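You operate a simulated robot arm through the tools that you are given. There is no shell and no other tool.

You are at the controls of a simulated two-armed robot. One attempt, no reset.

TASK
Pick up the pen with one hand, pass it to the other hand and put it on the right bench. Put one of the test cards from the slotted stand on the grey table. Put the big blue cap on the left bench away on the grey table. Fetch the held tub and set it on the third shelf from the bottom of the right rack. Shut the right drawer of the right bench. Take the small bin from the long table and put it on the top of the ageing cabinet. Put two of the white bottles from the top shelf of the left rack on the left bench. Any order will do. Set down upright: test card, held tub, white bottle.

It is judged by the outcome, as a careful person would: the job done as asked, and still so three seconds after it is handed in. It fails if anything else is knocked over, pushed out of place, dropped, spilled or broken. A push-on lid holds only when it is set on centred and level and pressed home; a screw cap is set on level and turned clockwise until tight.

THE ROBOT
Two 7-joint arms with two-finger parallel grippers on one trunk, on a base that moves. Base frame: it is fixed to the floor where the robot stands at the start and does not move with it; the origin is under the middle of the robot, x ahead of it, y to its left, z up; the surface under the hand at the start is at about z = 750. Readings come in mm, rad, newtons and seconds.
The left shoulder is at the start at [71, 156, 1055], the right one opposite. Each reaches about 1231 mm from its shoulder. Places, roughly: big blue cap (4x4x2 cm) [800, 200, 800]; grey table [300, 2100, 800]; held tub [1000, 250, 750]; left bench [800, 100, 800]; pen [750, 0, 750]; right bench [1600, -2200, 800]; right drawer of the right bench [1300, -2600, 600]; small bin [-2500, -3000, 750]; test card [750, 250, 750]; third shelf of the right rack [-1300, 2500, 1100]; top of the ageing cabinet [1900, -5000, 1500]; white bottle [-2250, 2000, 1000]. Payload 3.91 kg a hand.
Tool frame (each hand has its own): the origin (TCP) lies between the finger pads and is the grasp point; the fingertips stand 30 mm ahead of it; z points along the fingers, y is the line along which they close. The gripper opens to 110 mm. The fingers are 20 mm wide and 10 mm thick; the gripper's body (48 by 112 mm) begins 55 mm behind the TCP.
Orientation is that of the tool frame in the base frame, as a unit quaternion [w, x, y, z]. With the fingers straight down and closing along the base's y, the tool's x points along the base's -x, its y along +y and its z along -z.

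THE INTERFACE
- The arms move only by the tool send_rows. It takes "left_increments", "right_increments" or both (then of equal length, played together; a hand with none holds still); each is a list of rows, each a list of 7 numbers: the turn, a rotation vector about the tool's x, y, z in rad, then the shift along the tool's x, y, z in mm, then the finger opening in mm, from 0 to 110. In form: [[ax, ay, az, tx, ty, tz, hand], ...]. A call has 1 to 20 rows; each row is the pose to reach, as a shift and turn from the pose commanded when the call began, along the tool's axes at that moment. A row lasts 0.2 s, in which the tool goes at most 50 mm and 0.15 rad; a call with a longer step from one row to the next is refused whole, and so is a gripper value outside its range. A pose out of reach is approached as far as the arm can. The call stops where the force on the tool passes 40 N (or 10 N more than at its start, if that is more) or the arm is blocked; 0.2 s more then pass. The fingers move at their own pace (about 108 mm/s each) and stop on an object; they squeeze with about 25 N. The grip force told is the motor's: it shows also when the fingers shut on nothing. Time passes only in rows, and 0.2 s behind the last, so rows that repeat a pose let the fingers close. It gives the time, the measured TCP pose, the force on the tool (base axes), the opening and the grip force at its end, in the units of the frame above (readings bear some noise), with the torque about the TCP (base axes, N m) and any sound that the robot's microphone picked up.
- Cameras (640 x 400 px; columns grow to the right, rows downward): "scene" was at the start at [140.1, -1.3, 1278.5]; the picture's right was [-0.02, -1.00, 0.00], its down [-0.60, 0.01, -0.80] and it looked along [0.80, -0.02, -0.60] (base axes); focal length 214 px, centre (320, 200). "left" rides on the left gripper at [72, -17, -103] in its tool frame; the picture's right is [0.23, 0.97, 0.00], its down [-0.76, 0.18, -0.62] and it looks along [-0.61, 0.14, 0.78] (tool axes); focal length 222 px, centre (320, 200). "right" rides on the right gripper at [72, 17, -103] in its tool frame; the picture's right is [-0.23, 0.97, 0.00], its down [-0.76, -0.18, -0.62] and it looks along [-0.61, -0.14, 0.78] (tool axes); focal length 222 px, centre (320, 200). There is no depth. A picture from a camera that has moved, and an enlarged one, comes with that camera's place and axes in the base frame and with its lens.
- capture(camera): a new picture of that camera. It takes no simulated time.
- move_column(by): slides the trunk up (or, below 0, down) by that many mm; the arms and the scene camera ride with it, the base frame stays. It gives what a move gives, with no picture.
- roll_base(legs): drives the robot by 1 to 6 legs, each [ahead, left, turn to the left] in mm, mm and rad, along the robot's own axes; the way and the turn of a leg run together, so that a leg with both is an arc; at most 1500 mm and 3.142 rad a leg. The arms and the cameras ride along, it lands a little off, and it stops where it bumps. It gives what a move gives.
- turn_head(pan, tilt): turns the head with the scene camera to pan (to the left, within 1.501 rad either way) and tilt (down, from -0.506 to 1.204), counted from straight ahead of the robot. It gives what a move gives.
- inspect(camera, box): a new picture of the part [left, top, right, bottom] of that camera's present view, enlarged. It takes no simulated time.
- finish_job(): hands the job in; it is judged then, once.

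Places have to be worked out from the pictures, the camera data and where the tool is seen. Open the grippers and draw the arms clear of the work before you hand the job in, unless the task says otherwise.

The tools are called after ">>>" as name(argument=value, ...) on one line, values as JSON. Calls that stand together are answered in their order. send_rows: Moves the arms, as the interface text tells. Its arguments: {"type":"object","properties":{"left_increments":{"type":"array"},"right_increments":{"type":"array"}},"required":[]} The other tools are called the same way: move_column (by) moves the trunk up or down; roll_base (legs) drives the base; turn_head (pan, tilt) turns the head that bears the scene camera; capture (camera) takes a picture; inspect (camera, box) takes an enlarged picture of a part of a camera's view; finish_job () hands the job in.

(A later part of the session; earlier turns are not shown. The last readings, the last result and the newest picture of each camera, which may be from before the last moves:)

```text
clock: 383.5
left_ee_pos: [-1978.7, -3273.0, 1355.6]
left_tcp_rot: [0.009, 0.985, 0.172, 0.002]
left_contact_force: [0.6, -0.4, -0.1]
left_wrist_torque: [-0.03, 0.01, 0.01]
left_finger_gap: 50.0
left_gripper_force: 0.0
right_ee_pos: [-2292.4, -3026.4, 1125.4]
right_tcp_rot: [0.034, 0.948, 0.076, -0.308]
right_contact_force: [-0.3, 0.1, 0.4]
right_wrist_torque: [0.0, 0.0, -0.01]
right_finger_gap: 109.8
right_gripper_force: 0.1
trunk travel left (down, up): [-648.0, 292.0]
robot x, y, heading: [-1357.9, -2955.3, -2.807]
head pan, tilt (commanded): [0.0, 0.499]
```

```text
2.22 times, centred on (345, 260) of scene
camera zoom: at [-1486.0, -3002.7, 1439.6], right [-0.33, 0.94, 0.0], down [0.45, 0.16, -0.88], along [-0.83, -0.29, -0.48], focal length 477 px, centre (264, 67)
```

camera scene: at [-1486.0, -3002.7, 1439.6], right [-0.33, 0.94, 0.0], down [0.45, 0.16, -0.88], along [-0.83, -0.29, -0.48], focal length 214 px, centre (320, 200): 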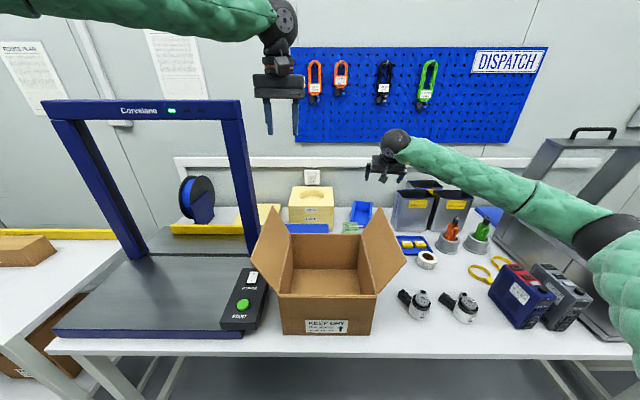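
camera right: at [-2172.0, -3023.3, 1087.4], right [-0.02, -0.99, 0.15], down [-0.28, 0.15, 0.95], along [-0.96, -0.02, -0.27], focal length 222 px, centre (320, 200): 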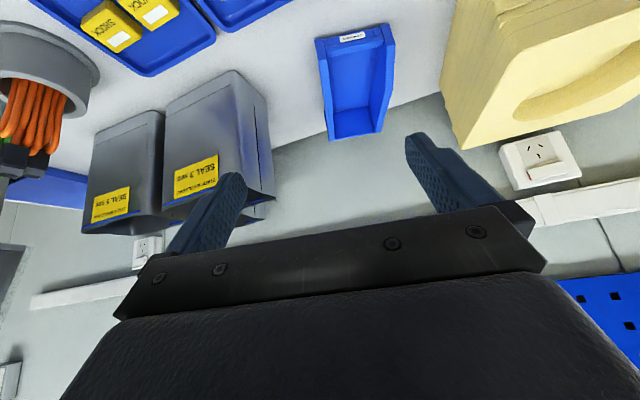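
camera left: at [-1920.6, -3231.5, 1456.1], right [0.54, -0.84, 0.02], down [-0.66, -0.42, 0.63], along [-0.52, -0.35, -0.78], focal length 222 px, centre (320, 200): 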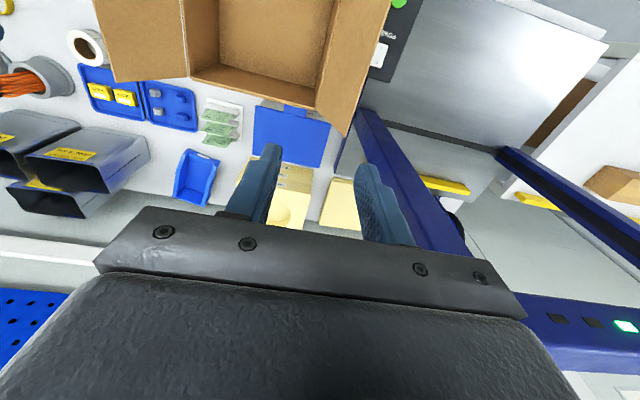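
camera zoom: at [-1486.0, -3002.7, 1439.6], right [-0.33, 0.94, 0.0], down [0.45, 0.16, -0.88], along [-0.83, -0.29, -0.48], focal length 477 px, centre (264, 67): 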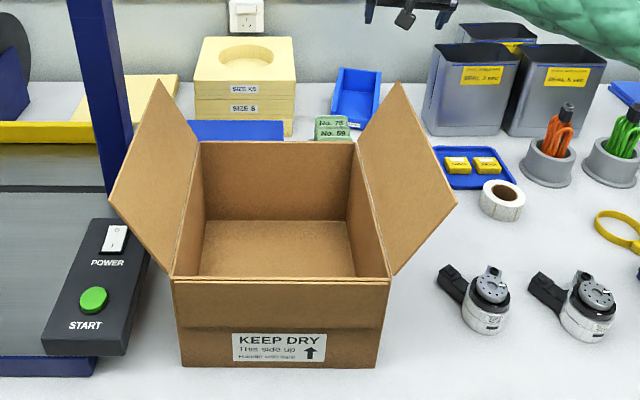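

The box sprang back to exactly where it was. The flap's top corner is at about [−2180,−3018,1045], so I go over it: first move the hand high to directly above the bin.

>>> send_rows(right_increments=[[0.015, 0.016, 0.014, -27, 10.7, 30, 110], [0.03, 0.033, 0.027, -54, 21.4, 60, 110], [0.045, 0.049, 0.041, -80, 32, 90, 110], [0.06, 0.065, 0.054, -107, 42.8, 120.5, 110], [0.0755, 0.0815, 0.068, -134, 53.5, 151, 110]])

>>> capture(camera="right")

>>> capture(camera="scene")

```text
clock: 384.7
left_ee_pos: [-1982.9, -3274.7, 1353.8]
left_tcp_rot: [0.008, 0.985, 0.172, 0.001]
left_contact_force: [1.0, 0.1, -0.1]
left_wrist_torque: [0.03, 0.02, 0.03]
left_finger_gap: 50.1
left_gripper_force: 0.1
right_ee_pos: [-2480.0, -3116.9, 1083.3]
right_tcp_rot: [0.005, 0.962, 0.035, -0.27]
right_contact_force: [-0.1, 0.5, 0.3]
right_wrist_torque: [0.03, 0.01, -0.03]
right_finger_gap: 109.9
right_gripper_force: 0.1
trunk travel left (down, up): [-648.0, 292.0]
robot x, y, heading: [-1358.9, -2955.4, -2.804]
head pan, tilt (commanded): [0.0, 0.499]
```

```text
taken
camera right: at [-2363.2, -3126.4, 1133.5], right [-0.13, -0.99, 0.11], down [-0.34, 0.15, 0.93], along [-0.93, 0.08, -0.35], focal length 222 px, centre (320, 200)
```

right: 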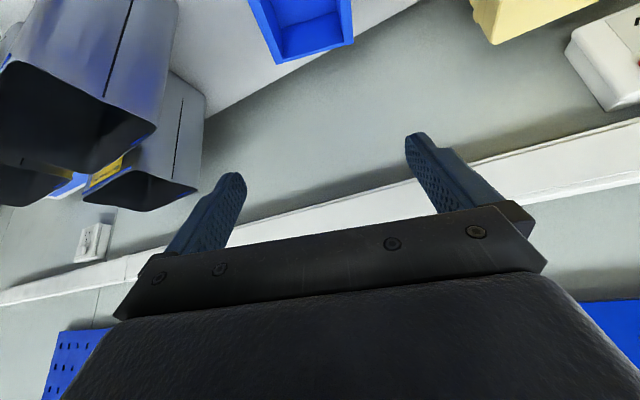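

```text
taken
camera scene: at [-1487.8, -3004.5, 1439.4], right [-0.33, 0.94, 0.0], down [0.45, 0.16, -0.88], along [-0.83, -0.29, -0.48], focal length 214 px, centre (320, 200)
```

scene: 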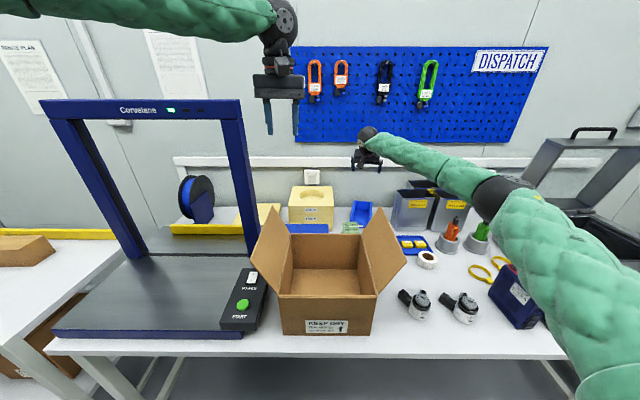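

Perfectly centred over the bin (within 1 mm). I descend 150 mm vertically and check.

>>> send_rows(right_increments=[[0, 0, 0, 19.5, 0.3, 32, 110], [0, 0, 0, 39, 0.6, 64, 110], [0, 0, 0, 58.5, 0.9, 96, 110], [0, 0, 0, 78, 0.9, 128, 110]])

>>> capture(camera="right")

>>> inspect(camera="right", box=[200, 0, 440, 220])

```text
clock: 385.7
left_ee_pos: [-1982.5, -3273.1, 1354.7]
left_tcp_rot: [0.009, 0.985, 0.172, 0.003]
left_contact_force: [-0.1, -0.1, -0.4]
left_wrist_torque: [0.02, 0.02, -0.01]
left_finger_gap: 50.3
left_gripper_force: 0.1
right_ee_pos: [-2478.7, -3115.0, 932.0]
right_tcp_rot: [0.007, 0.962, 0.035, -0.269]
right_contact_force: [-0.7, -0.7, 1.1]
right_wrist_torque: [0.01, 0.0, 0.01]
right_finger_gap: 110.1
right_gripper_force: 0.1
trunk travel left (down, up): [-648.0, 292.0]
robot x, y, heading: [-1355.8, -2955.1, -2.802]
head pan, tilt (commanded): [0.0, 0.499]
```

```text
taken
camera right: at [-2360.7, -3123.7, 981.5], right [-0.13, -0.99, 0.11], down [-0.34, 0.15, 0.93], along [-0.93, 0.08, -0.35], focal length 222 px, centre (320, 200)
```

right: 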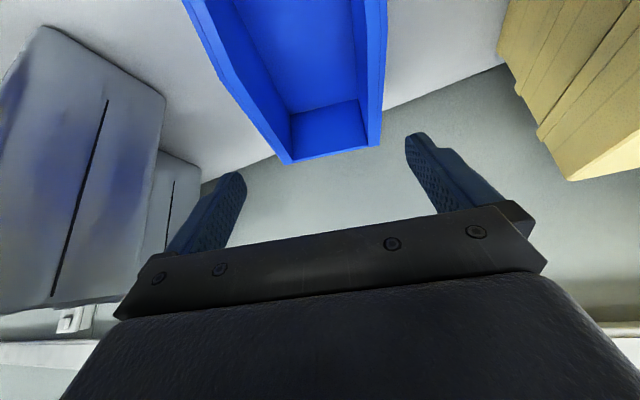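

```text
1.82 times, centred on (320, 110) of right
camera zoom: at [-2360.7, -3123.7, 981.5], right [-0.13, -0.99, 0.11], down [-0.34, 0.15, 0.93], along [-0.93, 0.08, -0.35], focal length 404 px, centre (320, 364)
```

zoom: 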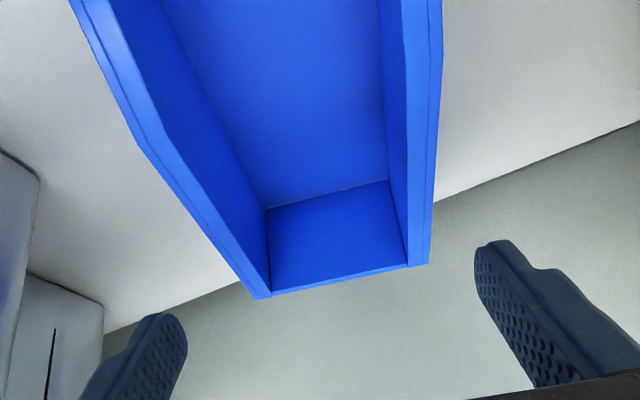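

The bin is ~102 mm wide at the rim, leaving about 3–4 mm each side; I correct the centre by 2 mm and yaw by −0.04 rad, and go down another 50 mm.

>>> send_rows(right_increments=[[0, 0, -0.02, 13, 1, 21, 110], [0, 0, -0.038, 26, 1.8, 42.7, 110], [0, 0, -0.038, 26, 1.8, 42.7, 110]])

>>> inspect(camera="right", box=[160, 40, 480, 260])

```text
clock: 386.5
left_ee_pos: [-1980.9, -3273.1, 1354.5]
left_tcp_rot: [0.008, 0.985, 0.172, 0.002]
left_contact_force: [-0.2, 0.6, 0.3]
left_wrist_torque: [0.0, 0.04, 0.02]
left_finger_gap: 49.9
left_gripper_force: 0.1
right_ee_pos: [-2476.6, -3116.5, 879.2]
right_tcp_rot: [0.002, 0.961, 0.053, -0.271]
right_contact_force: [0.3, -0.7, 0.7]
right_wrist_torque: [0.0, 0.01, -0.02]
right_finger_gap: 109.8
right_gripper_force: 0.0
trunk travel left (down, up): [-648.0, 292.0]
robot x, y, heading: [-1353.2, -2953.7, -2.805]
head pan, tilt (commanded): [0.0, 0.499]
```

```text
1.82 times, centred on (320, 150) of right
camera zoom: at [-2357.8, -3122.9, 929.5], right [-0.09, -0.99, 0.09], down [-0.34, 0.12, 0.93], along [-0.94, 0.05, -0.35], focal length 404 px, centre (320, 291)
```

zoom: 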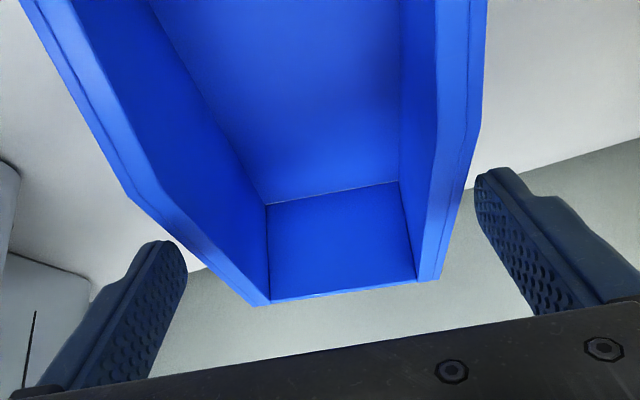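

The fingertips are just passing the rim on both sides without contact. I continue down 28 mm in small steps.

>>> send_rows(right_increments=[[0, 0, 0, 5, -0.7, 8, 110], [0, 0, 0, 10, -0.7, 16, 110], [0, 0, 0, 14.6, -0.7, 23.9, 110], [0, 0, 0, 14.6, -0.7, 23.9, 110]])

>>> inspect(camera="right", box=[160, 40, 480, 260])

```text
clock: 387.5
left_ee_pos: [-1980.2, -3273.4, 1354.9]
left_tcp_rot: [0.008, 0.985, 0.172, 0.003]
left_contact_force: [-0.1, 0.1, -0.9]
left_wrist_torque: [-0.03, 0.01, 0.02]
left_finger_gap: 50.2
left_gripper_force: 0.0
right_ee_pos: [-2477.9, -3115.4, 853.3]
right_tcp_rot: [0.002, 0.961, 0.052, -0.271]
right_contact_force: [-0.1, 0.5, -0.3]
right_wrist_torque: [0.01, -0.01, -0.03]
right_finger_gap: 110.0
right_gripper_force: 0.0
trunk travel left (down, up): [-648.0, 292.0]
robot x, y, heading: [-1355.7, -2955.7, -2.806]
head pan, tilt (commanded): [0.0, 0.499]
```

```text
1.82 times, centred on (320, 150) of right
camera zoom: at [-2360.0, -3120.5, 903.3], right [-0.09, -0.99, 0.09], down [-0.34, 0.12, 0.93], along [-0.94, 0.06, -0.35], focal length 404 px, centre (320, 291)
```

zoom: 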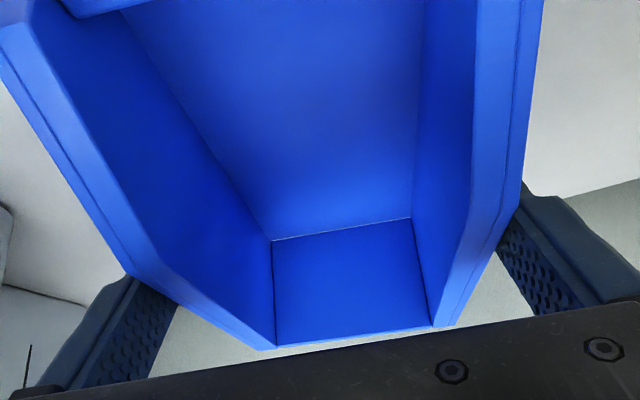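

Both fingers straddle the bin with no contact. I close the right gripper on its side walls.

>>> send_rows(right_increments=[[0, 0, 0, 0, 0, 0, 102], [0, 0, 0, 0, 0, 0, 92], [0, 0, 0, 0, 0, 0, 85], [0, 0, 0, 0, 0, 0, 85]])

>>> send_rows(right_increments=[[0, 0, 0, -2.6, 0, -4.3, 85], [0, 0, 0, -5.2, 0, -8.5, 85], [0, 0, 0, -10.4, 0, -17, 85], [0, 0, 0, -10.4, 0, -17, 85]])

>>> capture(camera="right")

>>> inspect(camera="scene", box=[280, 100, 460, 260])

```text
clock: 388.5
left_ee_pos: [-1982.1, -3273.4, 1353.4]
left_tcp_rot: [0.008, 0.985, 0.171, 0.002]
left_contact_force: [0.6, 0.1, 0.0]
left_wrist_torque: [-0.01, -0.01, 0.04]
left_finger_gap: 50.0
left_gripper_force: 0.0
right_ee_pos: [-2478.9, -3114.2, 853.8]
right_tcp_rot: [0.002, 0.961, 0.053, -0.27]
right_contact_force: [-0.2, -0.8, 1.1]
right_wrist_torque: [-0.1, 0.01, -0.05]
right_finger_gap: 104.9
right_gripper_force: 24.7
trunk travel left (down, up): [-648.0, 292.0]
robot x, y, heading: [-1353.7, -2960.8, -2.799]
head pan, tilt (commanded): [0.0, 0.499]
```

```text
clock: 389.5
left_ee_pos: [-1981.3, -3274.2, 1353.7]
left_tcp_rot: [0.009, 0.985, 0.171, 0.002]
left_contact_force: [0.9, -1.1, 0.5]
left_wrist_torque: [0.0, 0.01, 0.01]
left_finger_gap: 50.0
left_gripper_force: 0.0
right_ee_pos: [-2480.4, -3115.7, 872.6]
right_tcp_rot: [0.001, 0.961, 0.053, -0.27]
right_contact_force: [0.2, -0.9, -1.0]
right_wrist_torque: [0.01, -0.05, -0.01]
right_finger_gap: 105.1
right_gripper_force: 25.1
trunk travel left (down, up): [-648.0, 292.0]
robot x, y, heading: [-1356.8, -2956.1, -2.803]
head pan, tilt (commanded): [0.0, 0.499]
```

```text
taken
camera right: at [-2361.7, -3121.8, 923.1], right [-0.09, -0.99, 0.09], down [-0.34, 0.12, 0.93], along [-0.94, 0.05, -0.35], focal length 222 px, centre (320, 200)
```

right: 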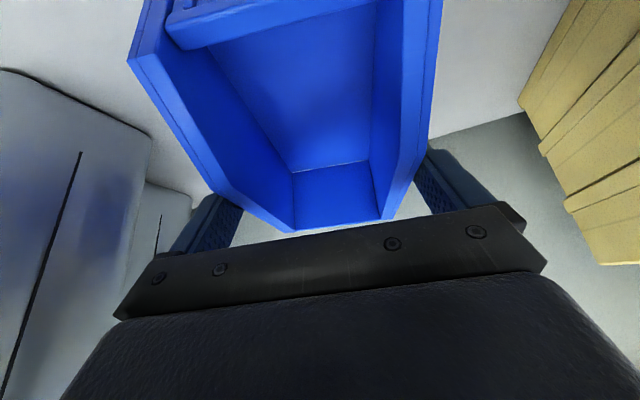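

```text
2.50 times, centred on (370, 180) of scene
camera zoom: at [-1487.6, -3002.9, 1439.5], right [-0.33, 0.94, 0.0], down [0.45, 0.16, -0.88], along [-0.83, -0.29, -0.48], focal length 536 px, centre (195, 250)
```

zoom: 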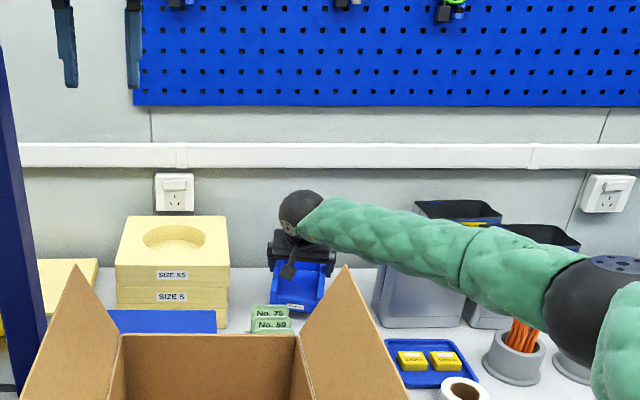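

The bin is held (105 mm) and lifting level. I raise it 300 mm straight up, clear of everything.

>>> send_rows(right_increments=[[0, 0, 0, -19.5, -0.9, -32, 85], [0, 0, 0, -39, -1.9, -64, 85], [0, 0, 0, -58.6, -2.8, -96, 85], [0, 0, 0, -78, -3.8, -128, 85], [0, 0, 0, -97.7, -4.7, -160, 85], [0, 0, 0, -117, -5.6, -192, 85], [0, 0, 0, -136.8, -6.6, -224, 85], [0, 0, 0, -156.3, -7.5, -255.8, 85]])

>>> capture(camera="right")

>>> capture(camera="scene")

```text
clock: 391.3
left_ee_pos: [-1980.4, -3273.5, 1354.8]
left_tcp_rot: [0.008, 0.985, 0.171, 0.002]
left_contact_force: [0.7, -0.6, -0.6]
left_wrist_torque: [-0.03, 0.0, 0.01]
left_finger_gap: 50.3
left_gripper_force: 0.1
right_ee_pos: [-2478.9, -3117.2, 1175.6]
right_tcp_rot: [0.001, 0.962, 0.053, -0.27]
right_contact_force: [0.7, 0.1, -1.0]
right_wrist_torque: [-0.03, -0.03, -0.03]
right_finger_gap: 104.9
right_gripper_force: 24.9
trunk travel left (down, up): [-648.0, 292.0]
robot x, y, heading: [-1354.3, -2956.5, -2.806]
head pan, tilt (commanded): [0.0, 0.499]
```

```text
taken
camera right: at [-2361.3, -3123.7, 1225.6], right [-0.09, -0.99, 0.09], down [-0.34, 0.12, 0.93], along [-0.94, 0.06, -0.35], focal length 222 px, centre (320, 200)
```

right: 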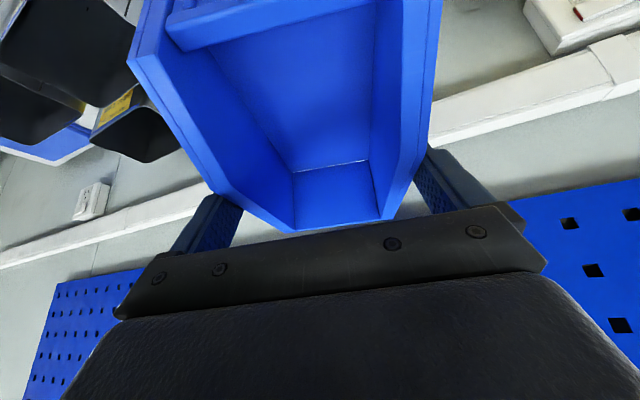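

```text
taken
camera scene: at [-1486.4, -3003.0, 1439.6], right [-0.33, 0.94, 0.0], down [0.45, 0.16, -0.88], along [-0.83, -0.29, -0.48], focal length 214 px, centre (320, 200)
```

scene: 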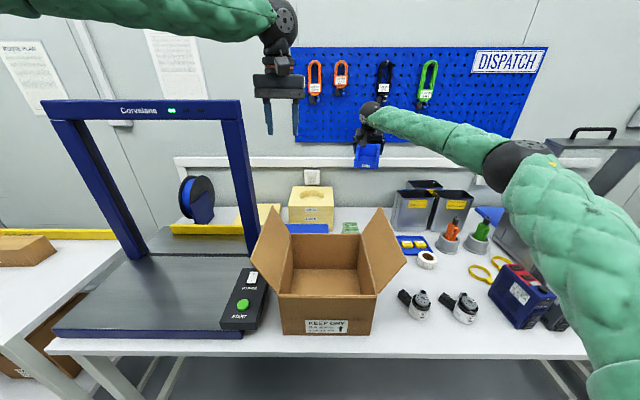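

The bin is secured. I drive straight back from the table.

>>> roll_base(legs=[[-750, 0, 0]])

>>> capture(camera="scene")

>>> turn_head(pan=1.3, tilt=0.3)

>>> capture(camera="scene")

```text
clock: 395.3
left_ee_pos: [-1285.9, -3026.4, 1354.4]
left_tcp_rot: [0.009, 0.986, 0.169, 0.002]
left_contact_force: [-0.5, -0.4, -0.3]
left_wrist_torque: [-0.02, 0.0, 0.01]
left_finger_gap: 49.9
left_gripper_force: 0.0
right_ee_pos: [-1784.3, -2867.3, 1175.2]
right_tcp_rot: [0.001, 0.962, 0.05, -0.27]
right_contact_force: [0.5, -0.4, -1.9]
right_wrist_torque: [0.0, 0.0, 0.03]
right_finger_gap: 104.8
right_gripper_force: 25.1
trunk travel left (down, up): [-648.0, 292.0]
robot x, y, heading: [-656.5, -2710.2, -2.813]
head pan, tilt (commanded): [0.0, 0.499]
```

```text
taken
camera scene: at [-789.4, -2760.0, 1439.5], right [-0.32, 0.95, 0.0], down [0.45, 0.16, -0.88], along [-0.83, -0.28, -0.48], focal length 214 px, centre (320, 200)
```

scene: 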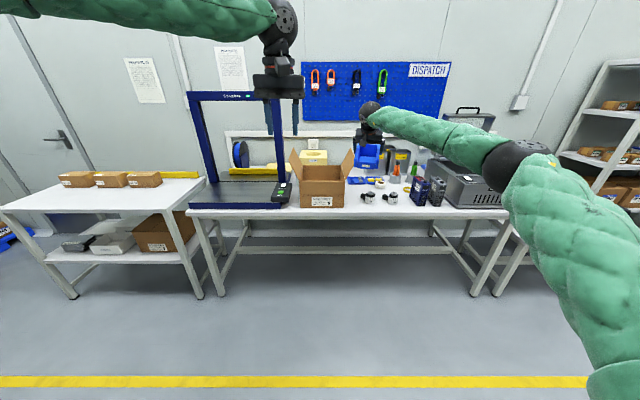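

```text
clock: 396.7
left_ee_pos: [-1285.1, -3027.2, 1354.3]
left_tcp_rot: [0.009, 0.986, 0.168, 0.003]
left_contact_force: [-0.2, 1.0, -0.2]
left_wrist_torque: [0.02, -0.01, 0.03]
left_finger_gap: 50.0
left_gripper_force: 0.0
right_ee_pos: [-1782.7, -2866.9, 1174.1]
right_tcp_rot: [0.001, 0.961, 0.05, -0.271]
right_contact_force: [0.5, 1.1, -0.3]
right_wrist_torque: [-0.02, 0.01, 0.02]
right_finger_gap: 105.0
right_gripper_force: 25.1
trunk travel left (down, up): [-648.0, 292.0]
robot x, y, heading: [-655.4, -2717.1, -2.808]
head pan, tilt (commanded): [1.3, 0.3]
```

```text
taken
camera scene: at [-698.2, -2823.8, 1458.0], right [-1.0, -0.06, 0.0], down [-0.02, 0.3, -0.96], along [0.06, -0.95, -0.3], focal length 214 px, centre (320, 200)
```

scene: 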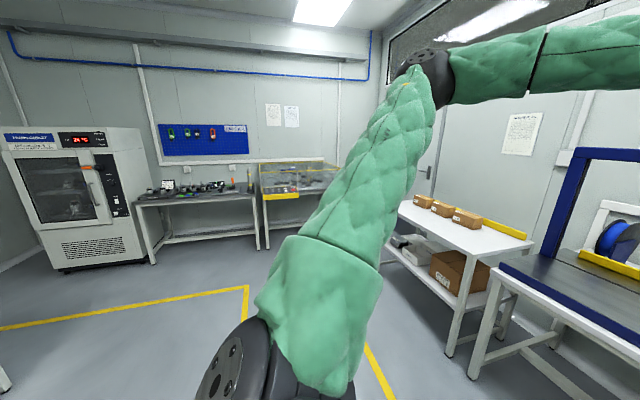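

I draw the right arm in before turning.

>>> send_rows(right_increments=[[0, 0, 0, 32, -9, -19.5, 85], [0, 0, 0, 65, -18, -39, 85], [0, 0, 0, 97, -27, -58.5, 85], [0, 0, 0, 129.5, -36, -78, 85], [0, 0, 0, 162, -45, -97.5, 85], [0, 0, 0, 194, -54, -117, 85], [0, 0, 0, 227, -63, -136.5, 85], [0, 0, 0, 259, -72, -156, 85], [0, 0, 0, 291, -81.7, -175.5, 85]])

>>> roll_base(legs=[[0, 0, 1.55]])

>>> turn_head(pan=0.5, tilt=0.3)

>>> capture(camera="scene")

```text
clock: 398.7
left_ee_pos: [-1285.4, -3026.2, 1354.7]
left_tcp_rot: [0.01, 0.986, 0.169, 0.001]
left_contact_force: [-0.1, -0.3, 0.2]
left_wrist_torque: [-0.05, 0.03, -0.02]
left_finger_gap: 50.1
left_gripper_force: 0.1
right_ee_pos: [-1451.1, -2753.3, 1174.1]
right_tcp_rot: [0.001, 0.962, 0.05, -0.27]
right_contact_force: [-0.5, 0.3, -0.5]
right_wrist_torque: [-0.03, 0.0, 0.05]
right_finger_gap: 104.5
right_gripper_force: 25.5
trunk travel left (down, up): [-648.0, 292.0]
robot x, y, heading: [-657.7, -2714.9, -2.811]
head pan, tilt (commanded): [1.3, 0.3]
```

```text
clock: 402.9
left_ee_pos: [-352.4, -3347.4, 1354.2]
left_tcp_rot: [0.005, 0.584, 0.812, 0.008]
left_contact_force: [-1.3, -0.2, 0.2]
left_wrist_torque: [0.01, 0.0, 0.01]
left_finger_gap: 50.0
left_gripper_force: 0.2
right_ee_pos: [-627.6, -3509.6, 1174.5]
right_tcp_rot: [0.19, 0.649, 0.711, -0.192]
right_contact_force: [0.3, 0.0, -1.0]
right_wrist_torque: [0.0, 0.01, 0.01]
right_finger_gap: 104.6
right_gripper_force: 25.2
trunk travel left (down, up): [-648.0, 292.0]
robot x, y, heading: [-653.6, -2711.4, -1.252]
head pan, tilt (commanded): [1.3, 0.3]
```

```text
clock: 404.1
left_ee_pos: [-352.7, -3347.6, 1354.7]
left_tcp_rot: [0.005, 0.584, 0.812, 0.007]
left_contact_force: [-0.8, 0.9, 0.5]
left_wrist_torque: [0.0, -0.01, 0.0]
left_finger_gap: 50.2
left_gripper_force: 0.0
right_ee_pos: [-629.3, -3509.8, 1174.1]
right_tcp_rot: [0.19, 0.65, 0.71, -0.192]
right_contact_force: [-0.4, -0.1, -1.1]
right_wrist_torque: [0.0, 0.01, -0.02]
right_finger_gap: 104.8
right_gripper_force: 25.1
trunk travel left (down, up): [-648.0, 292.0]
robot x, y, heading: [-659.3, -2717.1, -1.253]
head pan, tilt (commanded): [0.499, 0.3]
```

```text
taken
camera scene: at [-571.2, -2826.4, 1458.0], right [-0.68, -0.73, 0.0], down [-0.22, 0.2, -0.96], along [0.7, -0.65, -0.3], focal length 214 px, centre (320, 200)
```

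scene: 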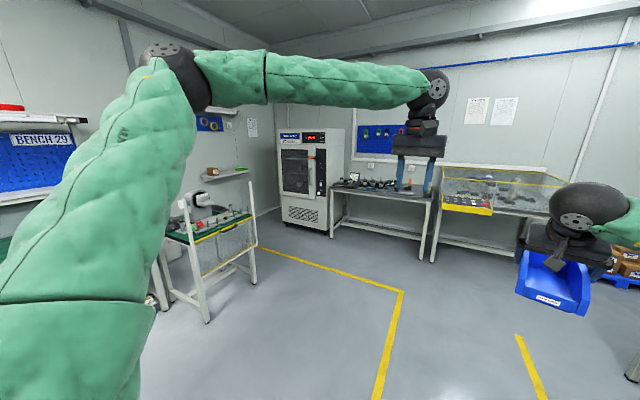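

Facing the cabinet's end of the room. I drive forward in the open aisle.

>>> roll_base(legs=[[1400, 0, 0]])

>>> turn_head(pan=0.8, tilt=0.3)

>>> capture(camera="scene")

```text
clock: 410.7
left_ee_pos: [91.1, -4603.0, 1354.4]
left_tcp_rot: [0.005, 0.574, 0.819, 0.007]
left_contact_force: [0.6, -0.9, 0.1]
left_wrist_torque: [-0.03, -0.03, 0.01]
left_finger_gap: 50.0
left_gripper_force: 0.0
right_ee_pos: [-182.0, -4773.3, 1174.2]
right_tcp_rot: [0.192, 0.642, 0.718, -0.19]
right_contact_force: [-0.3, 0.0, -1.4]
right_wrist_torque: [0.0, 0.0, -0.01]
right_finger_gap: 104.7
right_gripper_force: 25.0
trunk travel left (down, up): [-648.0, 292.0]
robot x, y, heading: [-230.7, -3974.8, -1.23]
head pan, tilt (commanded): [0.499, 0.3]
```

```text
clock: 411.5
left_ee_pos: [89.7, -4602.7, 1354.2]
left_tcp_rot: [0.004, 0.574, 0.819, 0.008]
left_contact_force: [-0.1, 0.0, 0.9]
left_wrist_torque: [0.01, 0.03, 0.01]
left_finger_gap: 50.1
left_gripper_force: 0.0
right_ee_pos: [-181.7, -4771.7, 1174.2]
right_tcp_rot: [0.192, 0.641, 0.718, -0.189]
right_contact_force: [-0.7, 0.6, -0.9]
right_wrist_torque: [-0.01, 0.01, 0.02]
right_finger_gap: 104.8
right_gripper_force: 24.3
trunk travel left (down, up): [-648.0, 292.0]
robot x, y, heading: [-222.8, -3978.3, -1.237]
head pan, tilt (commanded): [0.799, 0.3]
```

```text
taken
camera scene: at [-124.3, -4064.8, 1458.0], right [-0.42, -0.91, 0.0], down [-0.27, 0.12, -0.96], along [0.87, -0.4, -0.3], focal length 214 px, centre (320, 200)
```

scene: 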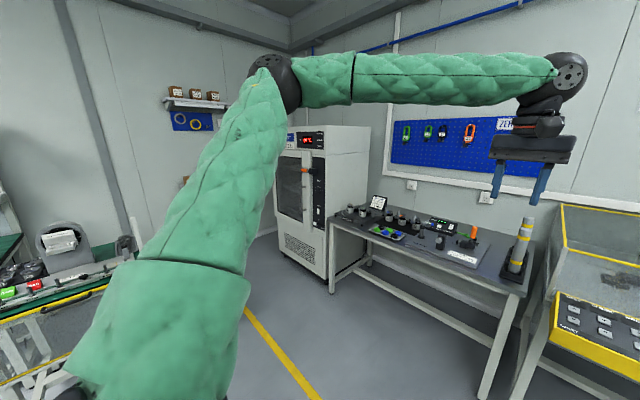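

The cabinet's top (z≈1507) spans room x' −196…687, y' −5043…−5719. I raise the trunk fully so the bin travels high, then position in front of the cabinet.

>>> move_column(by=290)

>>> roll_base(legs=[[560, 0, -0.02]])

>>> roll_base(legs=[[0, 800, 0]])

>>> turn_head(pan=0.5, tilt=0.4)

>>> capture(camera="scene")

```text
clock: 414.5
left_ee_pos: [89.7, -4603.7, 1643.5]
left_tcp_rot: [0.004, 0.574, 0.819, 0.007]
left_contact_force: [-0.1, 0.3, 0.1]
left_wrist_torque: [0.05, 0.01, 0.02]
left_finger_gap: 50.0
left_gripper_force: 0.1
right_ee_pos: [-182.4, -4772.2, 1463.0]
right_tcp_rot: [0.193, 0.642, 0.718, -0.19]
right_contact_force: [-0.4, -0.8, -1.2]
right_wrist_torque: [0.01, -0.01, -0.03]
right_finger_gap: 104.6
right_gripper_force: 25.3
trunk travel left (down, up): [-938.0, 1.0]
robot x, y, heading: [-225.7, -3978.3, -1.235]
head pan, tilt (commanded): [0.799, 0.3]
```

```text
clock: 417.6
left_ee_pos: [252.0, -5120.6, 1645.3]
left_tcp_rot: [0.005, 0.582, 0.813, 0.007]
left_contact_force: [0.0, -0.3, 0.3]
left_wrist_torque: [-0.01, -0.01, 0.02]
left_finger_gap: 50.2
left_gripper_force: 0.0
right_ee_pos: [-22.3, -5284.4, 1464.7]
right_tcp_rot: [0.191, 0.648, 0.712, -0.192]
right_contact_force: [0.2, -0.2, -1.3]
right_wrist_torque: [0.01, 0.0, -0.02]
right_finger_gap: 104.6
right_gripper_force: 25.2
trunk travel left (down, up): [-938.0, 1.0]
robot x, y, heading: [-52.9, -4490.5, -1.257]
head pan, tilt (commanded): [0.799, 0.3]
```

```text
clock: 421.9
left_ee_pos: [1009.0, -4879.6, 1645.3]
left_tcp_rot: [0.006, 0.588, 0.809, 0.008]
left_contact_force: [0.0, 0.8, 0.0]
left_wrist_torque: [0.0, 0.01, -0.02]
left_finger_gap: 50.2
left_gripper_force: 0.0
right_ee_pos: [730.4, -5039.0, 1464.1]
right_tcp_rot: [0.189, 0.654, 0.707, -0.193]
right_contact_force: [0.1, -0.7, -1.5]
right_wrist_torque: [0.02, 0.01, 0.02]
right_finger_gap: 104.5
right_gripper_force: 25.0
trunk travel left (down, up): [-938.0, 1.0]
robot x, y, heading: [716.7, -4243.3, -1.265]
head pan, tilt (commanded): [0.799, 0.3]
```

```text
clock: 422.7
left_ee_pos: [1011.1, -4878.4, 1643.7]
left_tcp_rot: [0.005, 0.588, 0.809, 0.007]
left_contact_force: [-0.5, 1.0, 0.0]
left_wrist_torque: [0.0, 0.03, -0.04]
left_finger_gap: 50.0
left_gripper_force: 0.1
right_ee_pos: [733.3, -5040.1, 1463.6]
right_tcp_rot: [0.19, 0.654, 0.707, -0.193]
right_contact_force: [-0.1, 0.2, -1.5]
right_wrist_torque: [0.02, 0.01, 0.0]
right_finger_gap: 104.7
right_gripper_force: 25.2
trunk travel left (down, up): [-938.0, 1.0]
robot x, y, heading: [716.8, -4240.6, -1.269]
head pan, tilt (commanded): [0.499, 0.4]
```

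```text
taken
camera scene: at [798.3, -4355.7, 1738.7], right [-0.69, -0.72, 0.0], down [-0.28, 0.27, -0.92], along [0.66, -0.64, -0.39], focal length 214 px, centre (320, 200)
```

scene: 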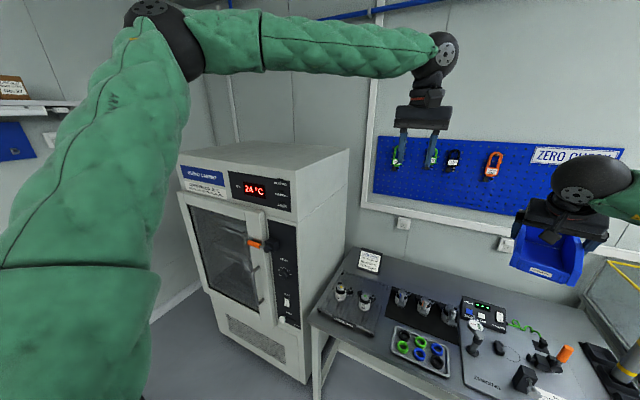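

I zoom on the cabinet top to fix its height and corners precisely.

>>> inspect(camera="scene", box=[160, 120, 380, 280])

>>> capture(camera="left")

>>> capture(camera="right")

```text
2.50 times, centred on (270, 200) of scene
camera zoom: at [798.3, -4355.7, 1738.7], right [-0.69, -0.72, 0.0], down [-0.28, 0.27, -0.92], along [0.66, -0.64, -0.39], focal length 536 px, centre (445, 200)
```

zoom: 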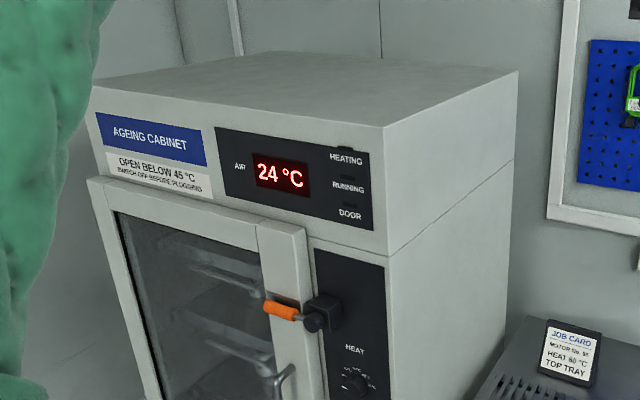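

```text
taken
camera left: at [968.9, -4815.6, 1746.4], right [0.86, 0.52, 0.02], down [0.39, -0.67, 0.63], along [0.33, -0.53, -0.78], focal length 222 px, centre (320, 200)
```

left: 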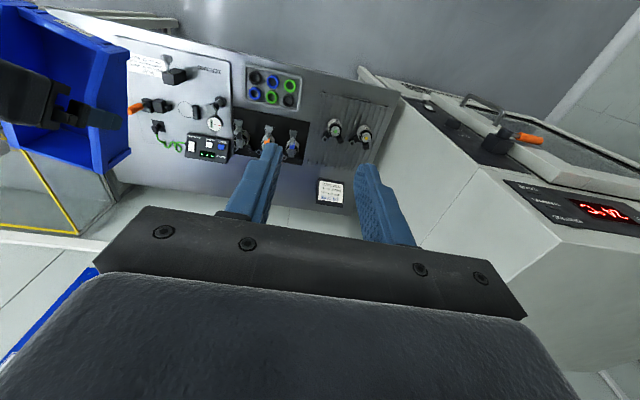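

```text
taken
camera right: at [744.1, -4922.3, 1513.5], right [0.99, -0.13, 0.09], down [-0.13, -0.34, 0.93], along [-0.09, -0.93, -0.35], focal length 222 px, centre (320, 200)
```

right: 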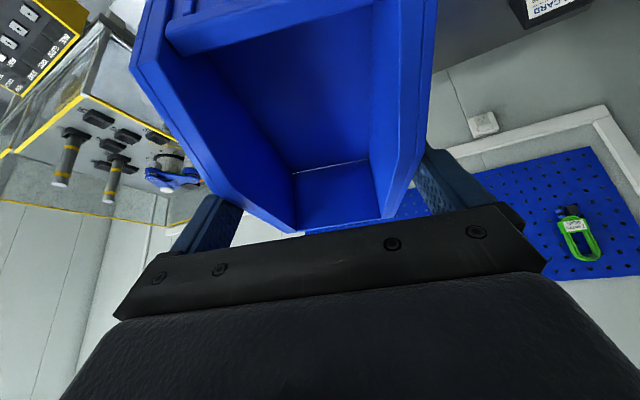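

The cabinet top is confirmed at z≈1508 (room x' −95…673, y' −5085…−5714). I raise the bin another 150 mm and then drive left to stand in front of the cabinet.

>>> send_rows(right_increments=[[0, 0, 0, -19.5, -1, -32, 85], [0, 0, 0, -39, -2, -64, 85], [0, 0, 0, -58.5, -3, -96, 85], [0, 0, 0, -78, -3.8, -128, 85]])

>>> roll_base(legs=[[0, 420, 0]])

>>> roll_base(legs=[[0, 400, 0]])

>>> turn_head(pan=0.0, tilt=0.45)

>>> capture(camera="scene")

```text
clock: 423.7
left_ee_pos: [1009.6, -4878.1, 1644.3]
left_tcp_rot: [0.005, 0.588, 0.809, 0.007]
left_contact_force: [0.4, 0.4, -0.2]
left_wrist_torque: [0.0, 0.01, -0.05]
left_finger_gap: 50.1
left_gripper_force: 0.0
right_ee_pos: [734.2, -5039.7, 1613.9]
right_tcp_rot: [0.189, 0.654, 0.707, -0.194]
right_contact_force: [-0.1, 0.0, -1.5]
right_wrist_torque: [0.01, 0.05, 0.03]
right_finger_gap: 104.8
right_gripper_force: 25.1
trunk travel left (down, up): [-938.0, 1.0]
robot x, y, heading: [713.7, -4241.2, -1.27]
head pan, tilt (commanded): [0.499, 0.4]
```

```text
clock: 426.2
left_ee_pos: [1407.2, -4750.9, 1645.7]
left_tcp_rot: [0.007, 0.585, 0.811, 0.007]
left_contact_force: [-0.1, 0.8, -0.1]
left_wrist_torque: [0.01, -0.02, -0.01]
left_finger_gap: 50.3
left_gripper_force: 0.0
right_ee_pos: [1131.4, -4915.0, 1613.7]
right_tcp_rot: [0.19, 0.652, 0.709, -0.192]
right_contact_force: [0.0, 1.0, -0.8]
right_wrist_torque: [0.05, -0.03, 0.02]
right_finger_gap: 104.6
right_gripper_force: 24.8
trunk travel left (down, up): [-938.0, 1.0]
robot x, y, heading: [1107.2, -4122.4, -1.259]
head pan, tilt (commanded): [0.499, 0.4]
```

```text
clock: 428.8
left_ee_pos: [1789.8, -4627.3, 1644.4]
left_tcp_rot: [0.006, 0.586, 0.81, 0.008]
left_contact_force: [0.4, -0.2, -0.1]
left_wrist_torque: [-0.03, -0.01, 0.01]
left_finger_gap: 50.1
left_gripper_force: 0.0
right_ee_pos: [1515.4, -4790.1, 1611.6]
right_tcp_rot: [0.19, 0.651, 0.709, -0.192]
right_contact_force: [-1.0, -0.3, -0.8]
right_wrist_torque: [0.06, 0.01, -0.03]
right_finger_gap: 104.8
right_gripper_force: 25.0
trunk travel left (down, up): [-938.0, 1.0]
robot x, y, heading: [1495.8, -3992.6, -1.254]
head pan, tilt (commanded): [0.499, 0.4]
```

```text
clock: 429.7
left_ee_pos: [1794.1, -4625.7, 1644.9]
left_tcp_rot: [0.005, 0.585, 0.811, 0.007]
left_contact_force: [0.4, -0.4, -0.3]
left_wrist_torque: [-0.01, 0.02, 0.01]
left_finger_gap: 50.1
left_gripper_force: 0.1
right_ee_pos: [1518.0, -4788.6, 1613.7]
right_tcp_rot: [0.19, 0.651, 0.709, -0.192]
right_contact_force: [0.4, -0.4, -1.3]
right_wrist_torque: [0.01, 0.02, -0.03]
right_finger_gap: 104.5
right_gripper_force: 24.9
trunk travel left (down, up): [-938.0, 1.0]
robot x, y, heading: [1490.2, -3992.9, -1.258]
head pan, tilt (commanded): [0.0, 0.45]
```

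```text
taken
camera scene: at [1539.0, -4128.8, 1734.1], right [-0.95, -0.31, 0.0], down [-0.13, 0.41, -0.9], along [0.28, -0.86, -0.44], focal length 214 px, centre (320, 200)
```

scene: 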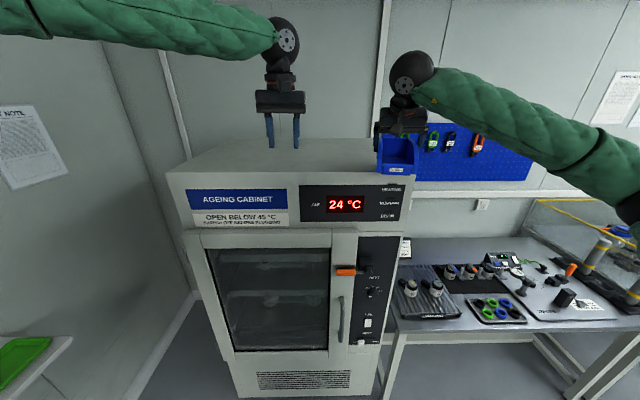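

I shift the bin 90 mm left with the arm and drive forward 200 mm, bringing it over the cabinet top.

>>> send_rows(right_increments=[[0, 0, 0, 0, 30, 0, 85], [0, 0, 0, 0, 60, 0, 85], [0, 0, 0, 0, 90, 0, 85]])

>>> roll_base(legs=[[200, 0, 0]])

>>> capture(camera="scene")

>>> capture(camera="right")

>>> capture(camera="left")

```text
clock: 430.5
left_ee_pos: [1792.4, -4627.8, 1643.7]
left_tcp_rot: [0.005, 0.586, 0.811, 0.007]
left_contact_force: [-0.1, -0.5, -0.4]
left_wrist_torque: [0.0, 0.0, 0.02]
left_finger_gap: 50.3
left_gripper_force: 0.1
right_ee_pos: [1608.1, -4781.5, 1608.5]
right_tcp_rot: [0.189, 0.652, 0.709, -0.193]
right_contact_force: [-1.4, -0.1, -0.4]
right_wrist_torque: [0.03, -0.02, -0.01]
right_finger_gap: 104.6
right_gripper_force: 25.2
trunk travel left (down, up): [-938.0, 1.0]
robot x, y, heading: [1490.6, -3994.9, -1.262]
head pan, tilt (commanded): [0.0, 0.45]
```

```text
clock: 432.1
left_ee_pos: [1853.4, -4813.4, 1646.7]
left_tcp_rot: [0.007, 0.585, 0.811, 0.007]
left_contact_force: [0.4, -0.5, 0.9]
left_wrist_torque: [-0.06, -0.01, 0.01]
left_finger_gap: 50.3
left_gripper_force: 0.0
right_ee_pos: [1668.8, -4967.2, 1612.9]
right_tcp_rot: [0.191, 0.65, 0.709, -0.193]
right_contact_force: [-0.1, -0.2, -0.3]
right_wrist_torque: [-0.04, -0.05, -0.01]
right_finger_gap: 104.8
right_gripper_force: 25.0
trunk travel left (down, up): [-938.0, 1.0]
robot x, y, heading: [1554.8, -4184.1, -1.261]
head pan, tilt (commanded): [0.0, 0.45]
```

```text
taken
camera scene: at [1598.4, -4315.2, 1734.7], right [-0.95, -0.31, 0.0], down [-0.13, 0.41, -0.9], along [0.28, -0.86, -0.43], focal length 214 px, centre (320, 200)
```

scene: 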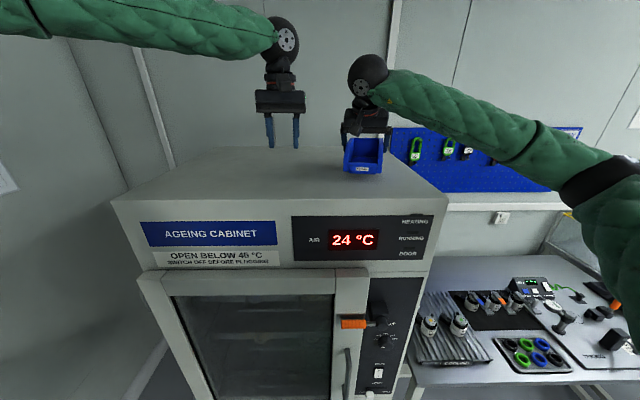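

```text
taken
camera right: at [1679.1, -4850.1, 1661.8], right [0.99, -0.12, 0.09], down [-0.13, -0.33, 0.93], along [-0.08, -0.94, -0.35], focal length 222 px, centre (320, 200)
```

right: 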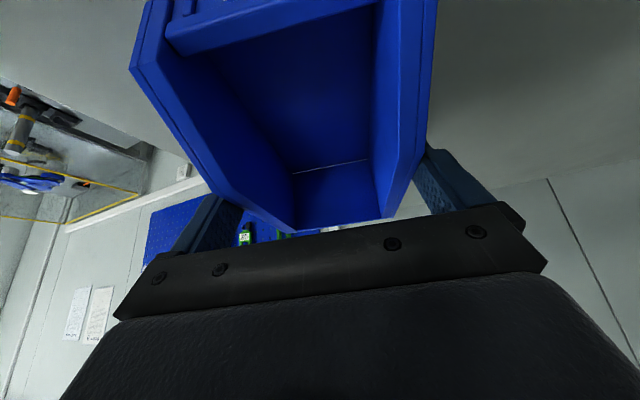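

```text
taken
camera left: at [1812.2, -4749.2, 1749.1], right [0.85, 0.52, 0.02], down [0.4, -0.67, 0.63], along [0.34, -0.53, -0.78], focal length 222 px, centre (320, 200)
```

left: 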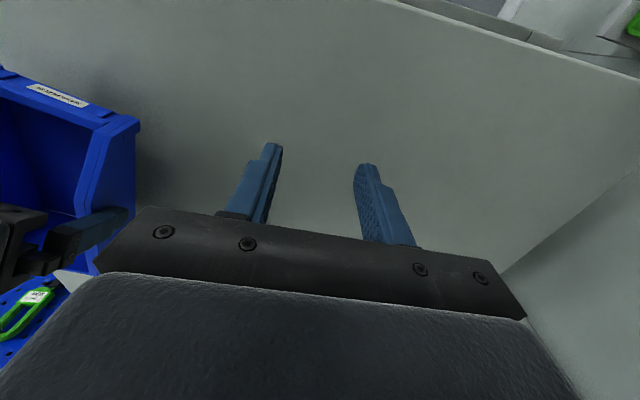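

The bin is well inside the cabinet top's outline. I lower it 25 mm, then gently to contact.

>>> send_rows(right_increments=[[0, 0, 0, 6.5, 0.3, 10.7, 85], [0, 0, 0, 13, 0.6, 21.3, 85], [0, 0, 0, 13, 0.6, 21.3, 85]])

>>> send_rows(right_increments=[[0, 0, 0, 2.6, 0.1, 4.3, 85], [0, 0, 0, 2.6, 0.1, 4.3, 85]])

>>> inspect(camera="scene", box=[300, 100, 460, 220])

```text
clock: 432.9
left_ee_pos: [1853.7, -4814.0, 1646.5]
left_tcp_rot: [0.007, 0.585, 0.811, 0.008]
left_contact_force: [-0.5, 0.2, 0.7]
left_wrist_torque: [0.01, 0.02, 0.02]
left_finger_gap: 50.0
left_gripper_force: 0.1
right_ee_pos: [1667.9, -4967.9, 1588.3]
right_tcp_rot: [0.192, 0.65, 0.71, -0.192]
right_contact_force: [-5.9, 7.3, 25.5]
right_wrist_torque: [-0.11, -0.6, -0.16]
right_finger_gap: 105.7
right_gripper_force: 24.8
trunk travel left (down, up): [-938.0, 1.0]
robot x, y, heading: [1555.4, -4186.1, -1.255]
head pan, tilt (commanded): [0.0, 0.45]
```

```text
clock: 433.5
left_ee_pos: [1853.5, -4814.1, 1647.2]
left_tcp_rot: [0.006, 0.586, 0.811, 0.007]
left_contact_force: [-0.1, 0.6, 0.9]
left_wrist_torque: [-0.01, -0.02, -0.03]
left_finger_gap: 50.0
left_gripper_force: 0.0
right_ee_pos: [1668.5, -4969.0, 1583.0]
right_tcp_rot: [0.191, 0.65, 0.709, -0.193]
right_contact_force: [-7.0, 2.8, 25.8]
right_wrist_torque: [-0.12, -0.64, 0.03]
right_finger_gap: 104.9
right_gripper_force: 25.5
trunk travel left (down, up): [-938.0, 1.0]
robot x, y, heading: [1556.0, -4181.9, -1.261]
head pan, tilt (commanded): [0.0, 0.45]
```

```text
3.33 times, centred on (380, 160) of scene
camera zoom: at [1598.5, -4317.0, 1734.4], right [-0.95, -0.31, 0.0], down [-0.13, 0.41, -0.9], along [0.28, -0.86, -0.43], focal length 715 px, centre (120, 333)
```

zoom: 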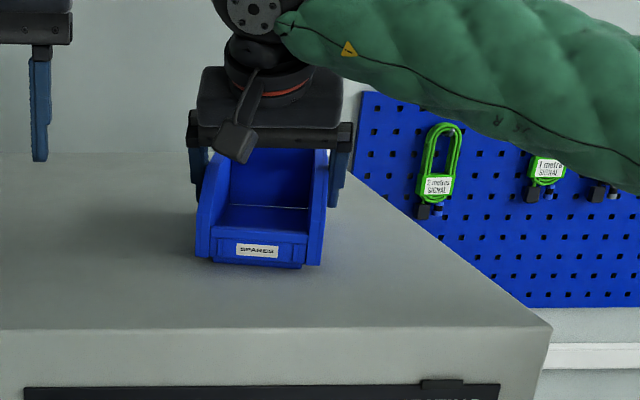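

The bin rests on the cabinet top (25 N). I relax 2 mm, open the gripper fully, and lift straight up.

>>> send_rows(right_increments=[[0, 0, 0, -1, 0, -1.7, 85], [0, 0, 0, -1.6, 0, -2.6, 100], [0, 0, 0, -1.6, 0, -2.6, 110], [0, 0, 0, -1.6, 0, -2.6, 110], [0, 0, 0, -1.6, 0, -2.6, 110]])

>>> inspect(camera="right", box=[100, 0, 540, 260])

```text
clock: 434.7
left_ee_pos: [1855.8, -4816.1, 1644.4]
left_tcp_rot: [0.005, 0.585, 0.811, 0.007]
left_contact_force: [0.1, -0.9, -0.5]
left_wrist_torque: [-0.01, -0.01, 0.02]
left_finger_gap: 50.0
left_gripper_force: 0.1
right_ee_pos: [1672.1, -4971.6, 1584.1]
right_tcp_rot: [0.19, 0.651, 0.71, -0.191]
right_contact_force: [-0.4, -0.7, 0.9]
right_wrist_torque: [0.04, 0.03, 0.03]
right_finger_gap: 109.9
right_gripper_force: 0.1
trunk travel left (down, up): [-938.0, 1.0]
robot x, y, heading: [1552.0, -4182.5, -1.257]
head pan, tilt (commanded): [0.0, 0.45]
```

```text
1.45 times, centred on (320, 130) of right
camera zoom: at [1682.1, -4854.1, 1633.1], right [0.99, -0.12, 0.09], down [-0.13, -0.34, 0.93], along [-0.08, -0.93, -0.35], focal length 323 px, centre (320, 302)
```

zoom: 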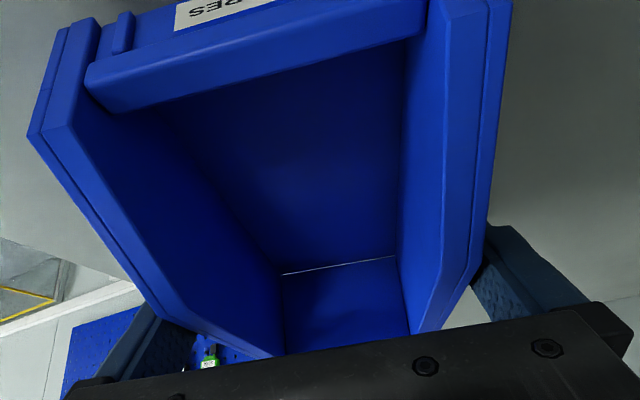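

Released. I lift the hand vertically off the bin and check that it stays.

>>> send_rows(right_increments=[[0, 0, 0, -5.2, -0.2, -8.5, 110], [0, 0, 0, -10.4, -0.5, -17, 110], [0, 0, 0, -20.8, -1, -34, 110], [0, 0, 0, -41.7, -2, -68, 110], [0, 0, 0, -60, -3, -98, 110]])

>>> capture(camera="scene")

>>> capture(camera="right")

```text
clock: 435.9
left_ee_pos: [1855.3, -4816.5, 1644.9]
left_tcp_rot: [0.005, 0.585, 0.811, 0.007]
left_contact_force: [-0.1, 0.6, -0.6]
left_wrist_torque: [-0.04, 0.01, 0.0]
left_finger_gap: 49.9
left_gripper_force: 0.0
right_ee_pos: [1673.8, -4971.6, 1694.6]
right_tcp_rot: [0.189, 0.651, 0.709, -0.193]
right_contact_force: [-0.3, -0.4, -0.1]
right_wrist_torque: [-0.02, -0.01, 0.0]
right_finger_gap: 110.0
right_gripper_force: 0.0
trunk travel left (down, up): [-938.0, 1.0]
robot x, y, heading: [1552.2, -4185.0, -1.258]
head pan, tilt (commanded): [0.0, 0.45]
```

```text
taken
camera scene: at [1600.9, -4319.1, 1734.1], right [-0.95, -0.31, 0.0], down [-0.14, 0.41, -0.9], along [0.28, -0.86, -0.44], focal length 214 px, centre (320, 200)
```

scene: 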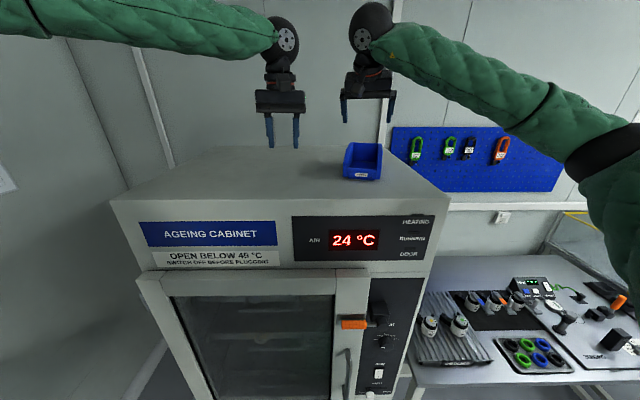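

```text
taken
camera right: at [1684.1, -4854.4, 1743.7], right [0.99, -0.12, 0.09], down [-0.13, -0.34, 0.93], along [-0.08, -0.93, -0.35], focal length 222 px, centre (320, 200)
```

right: 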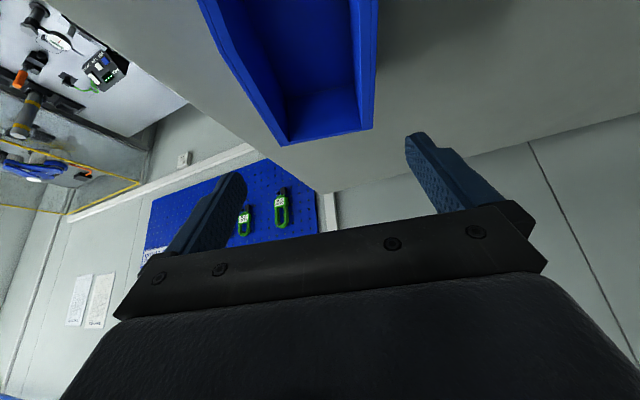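

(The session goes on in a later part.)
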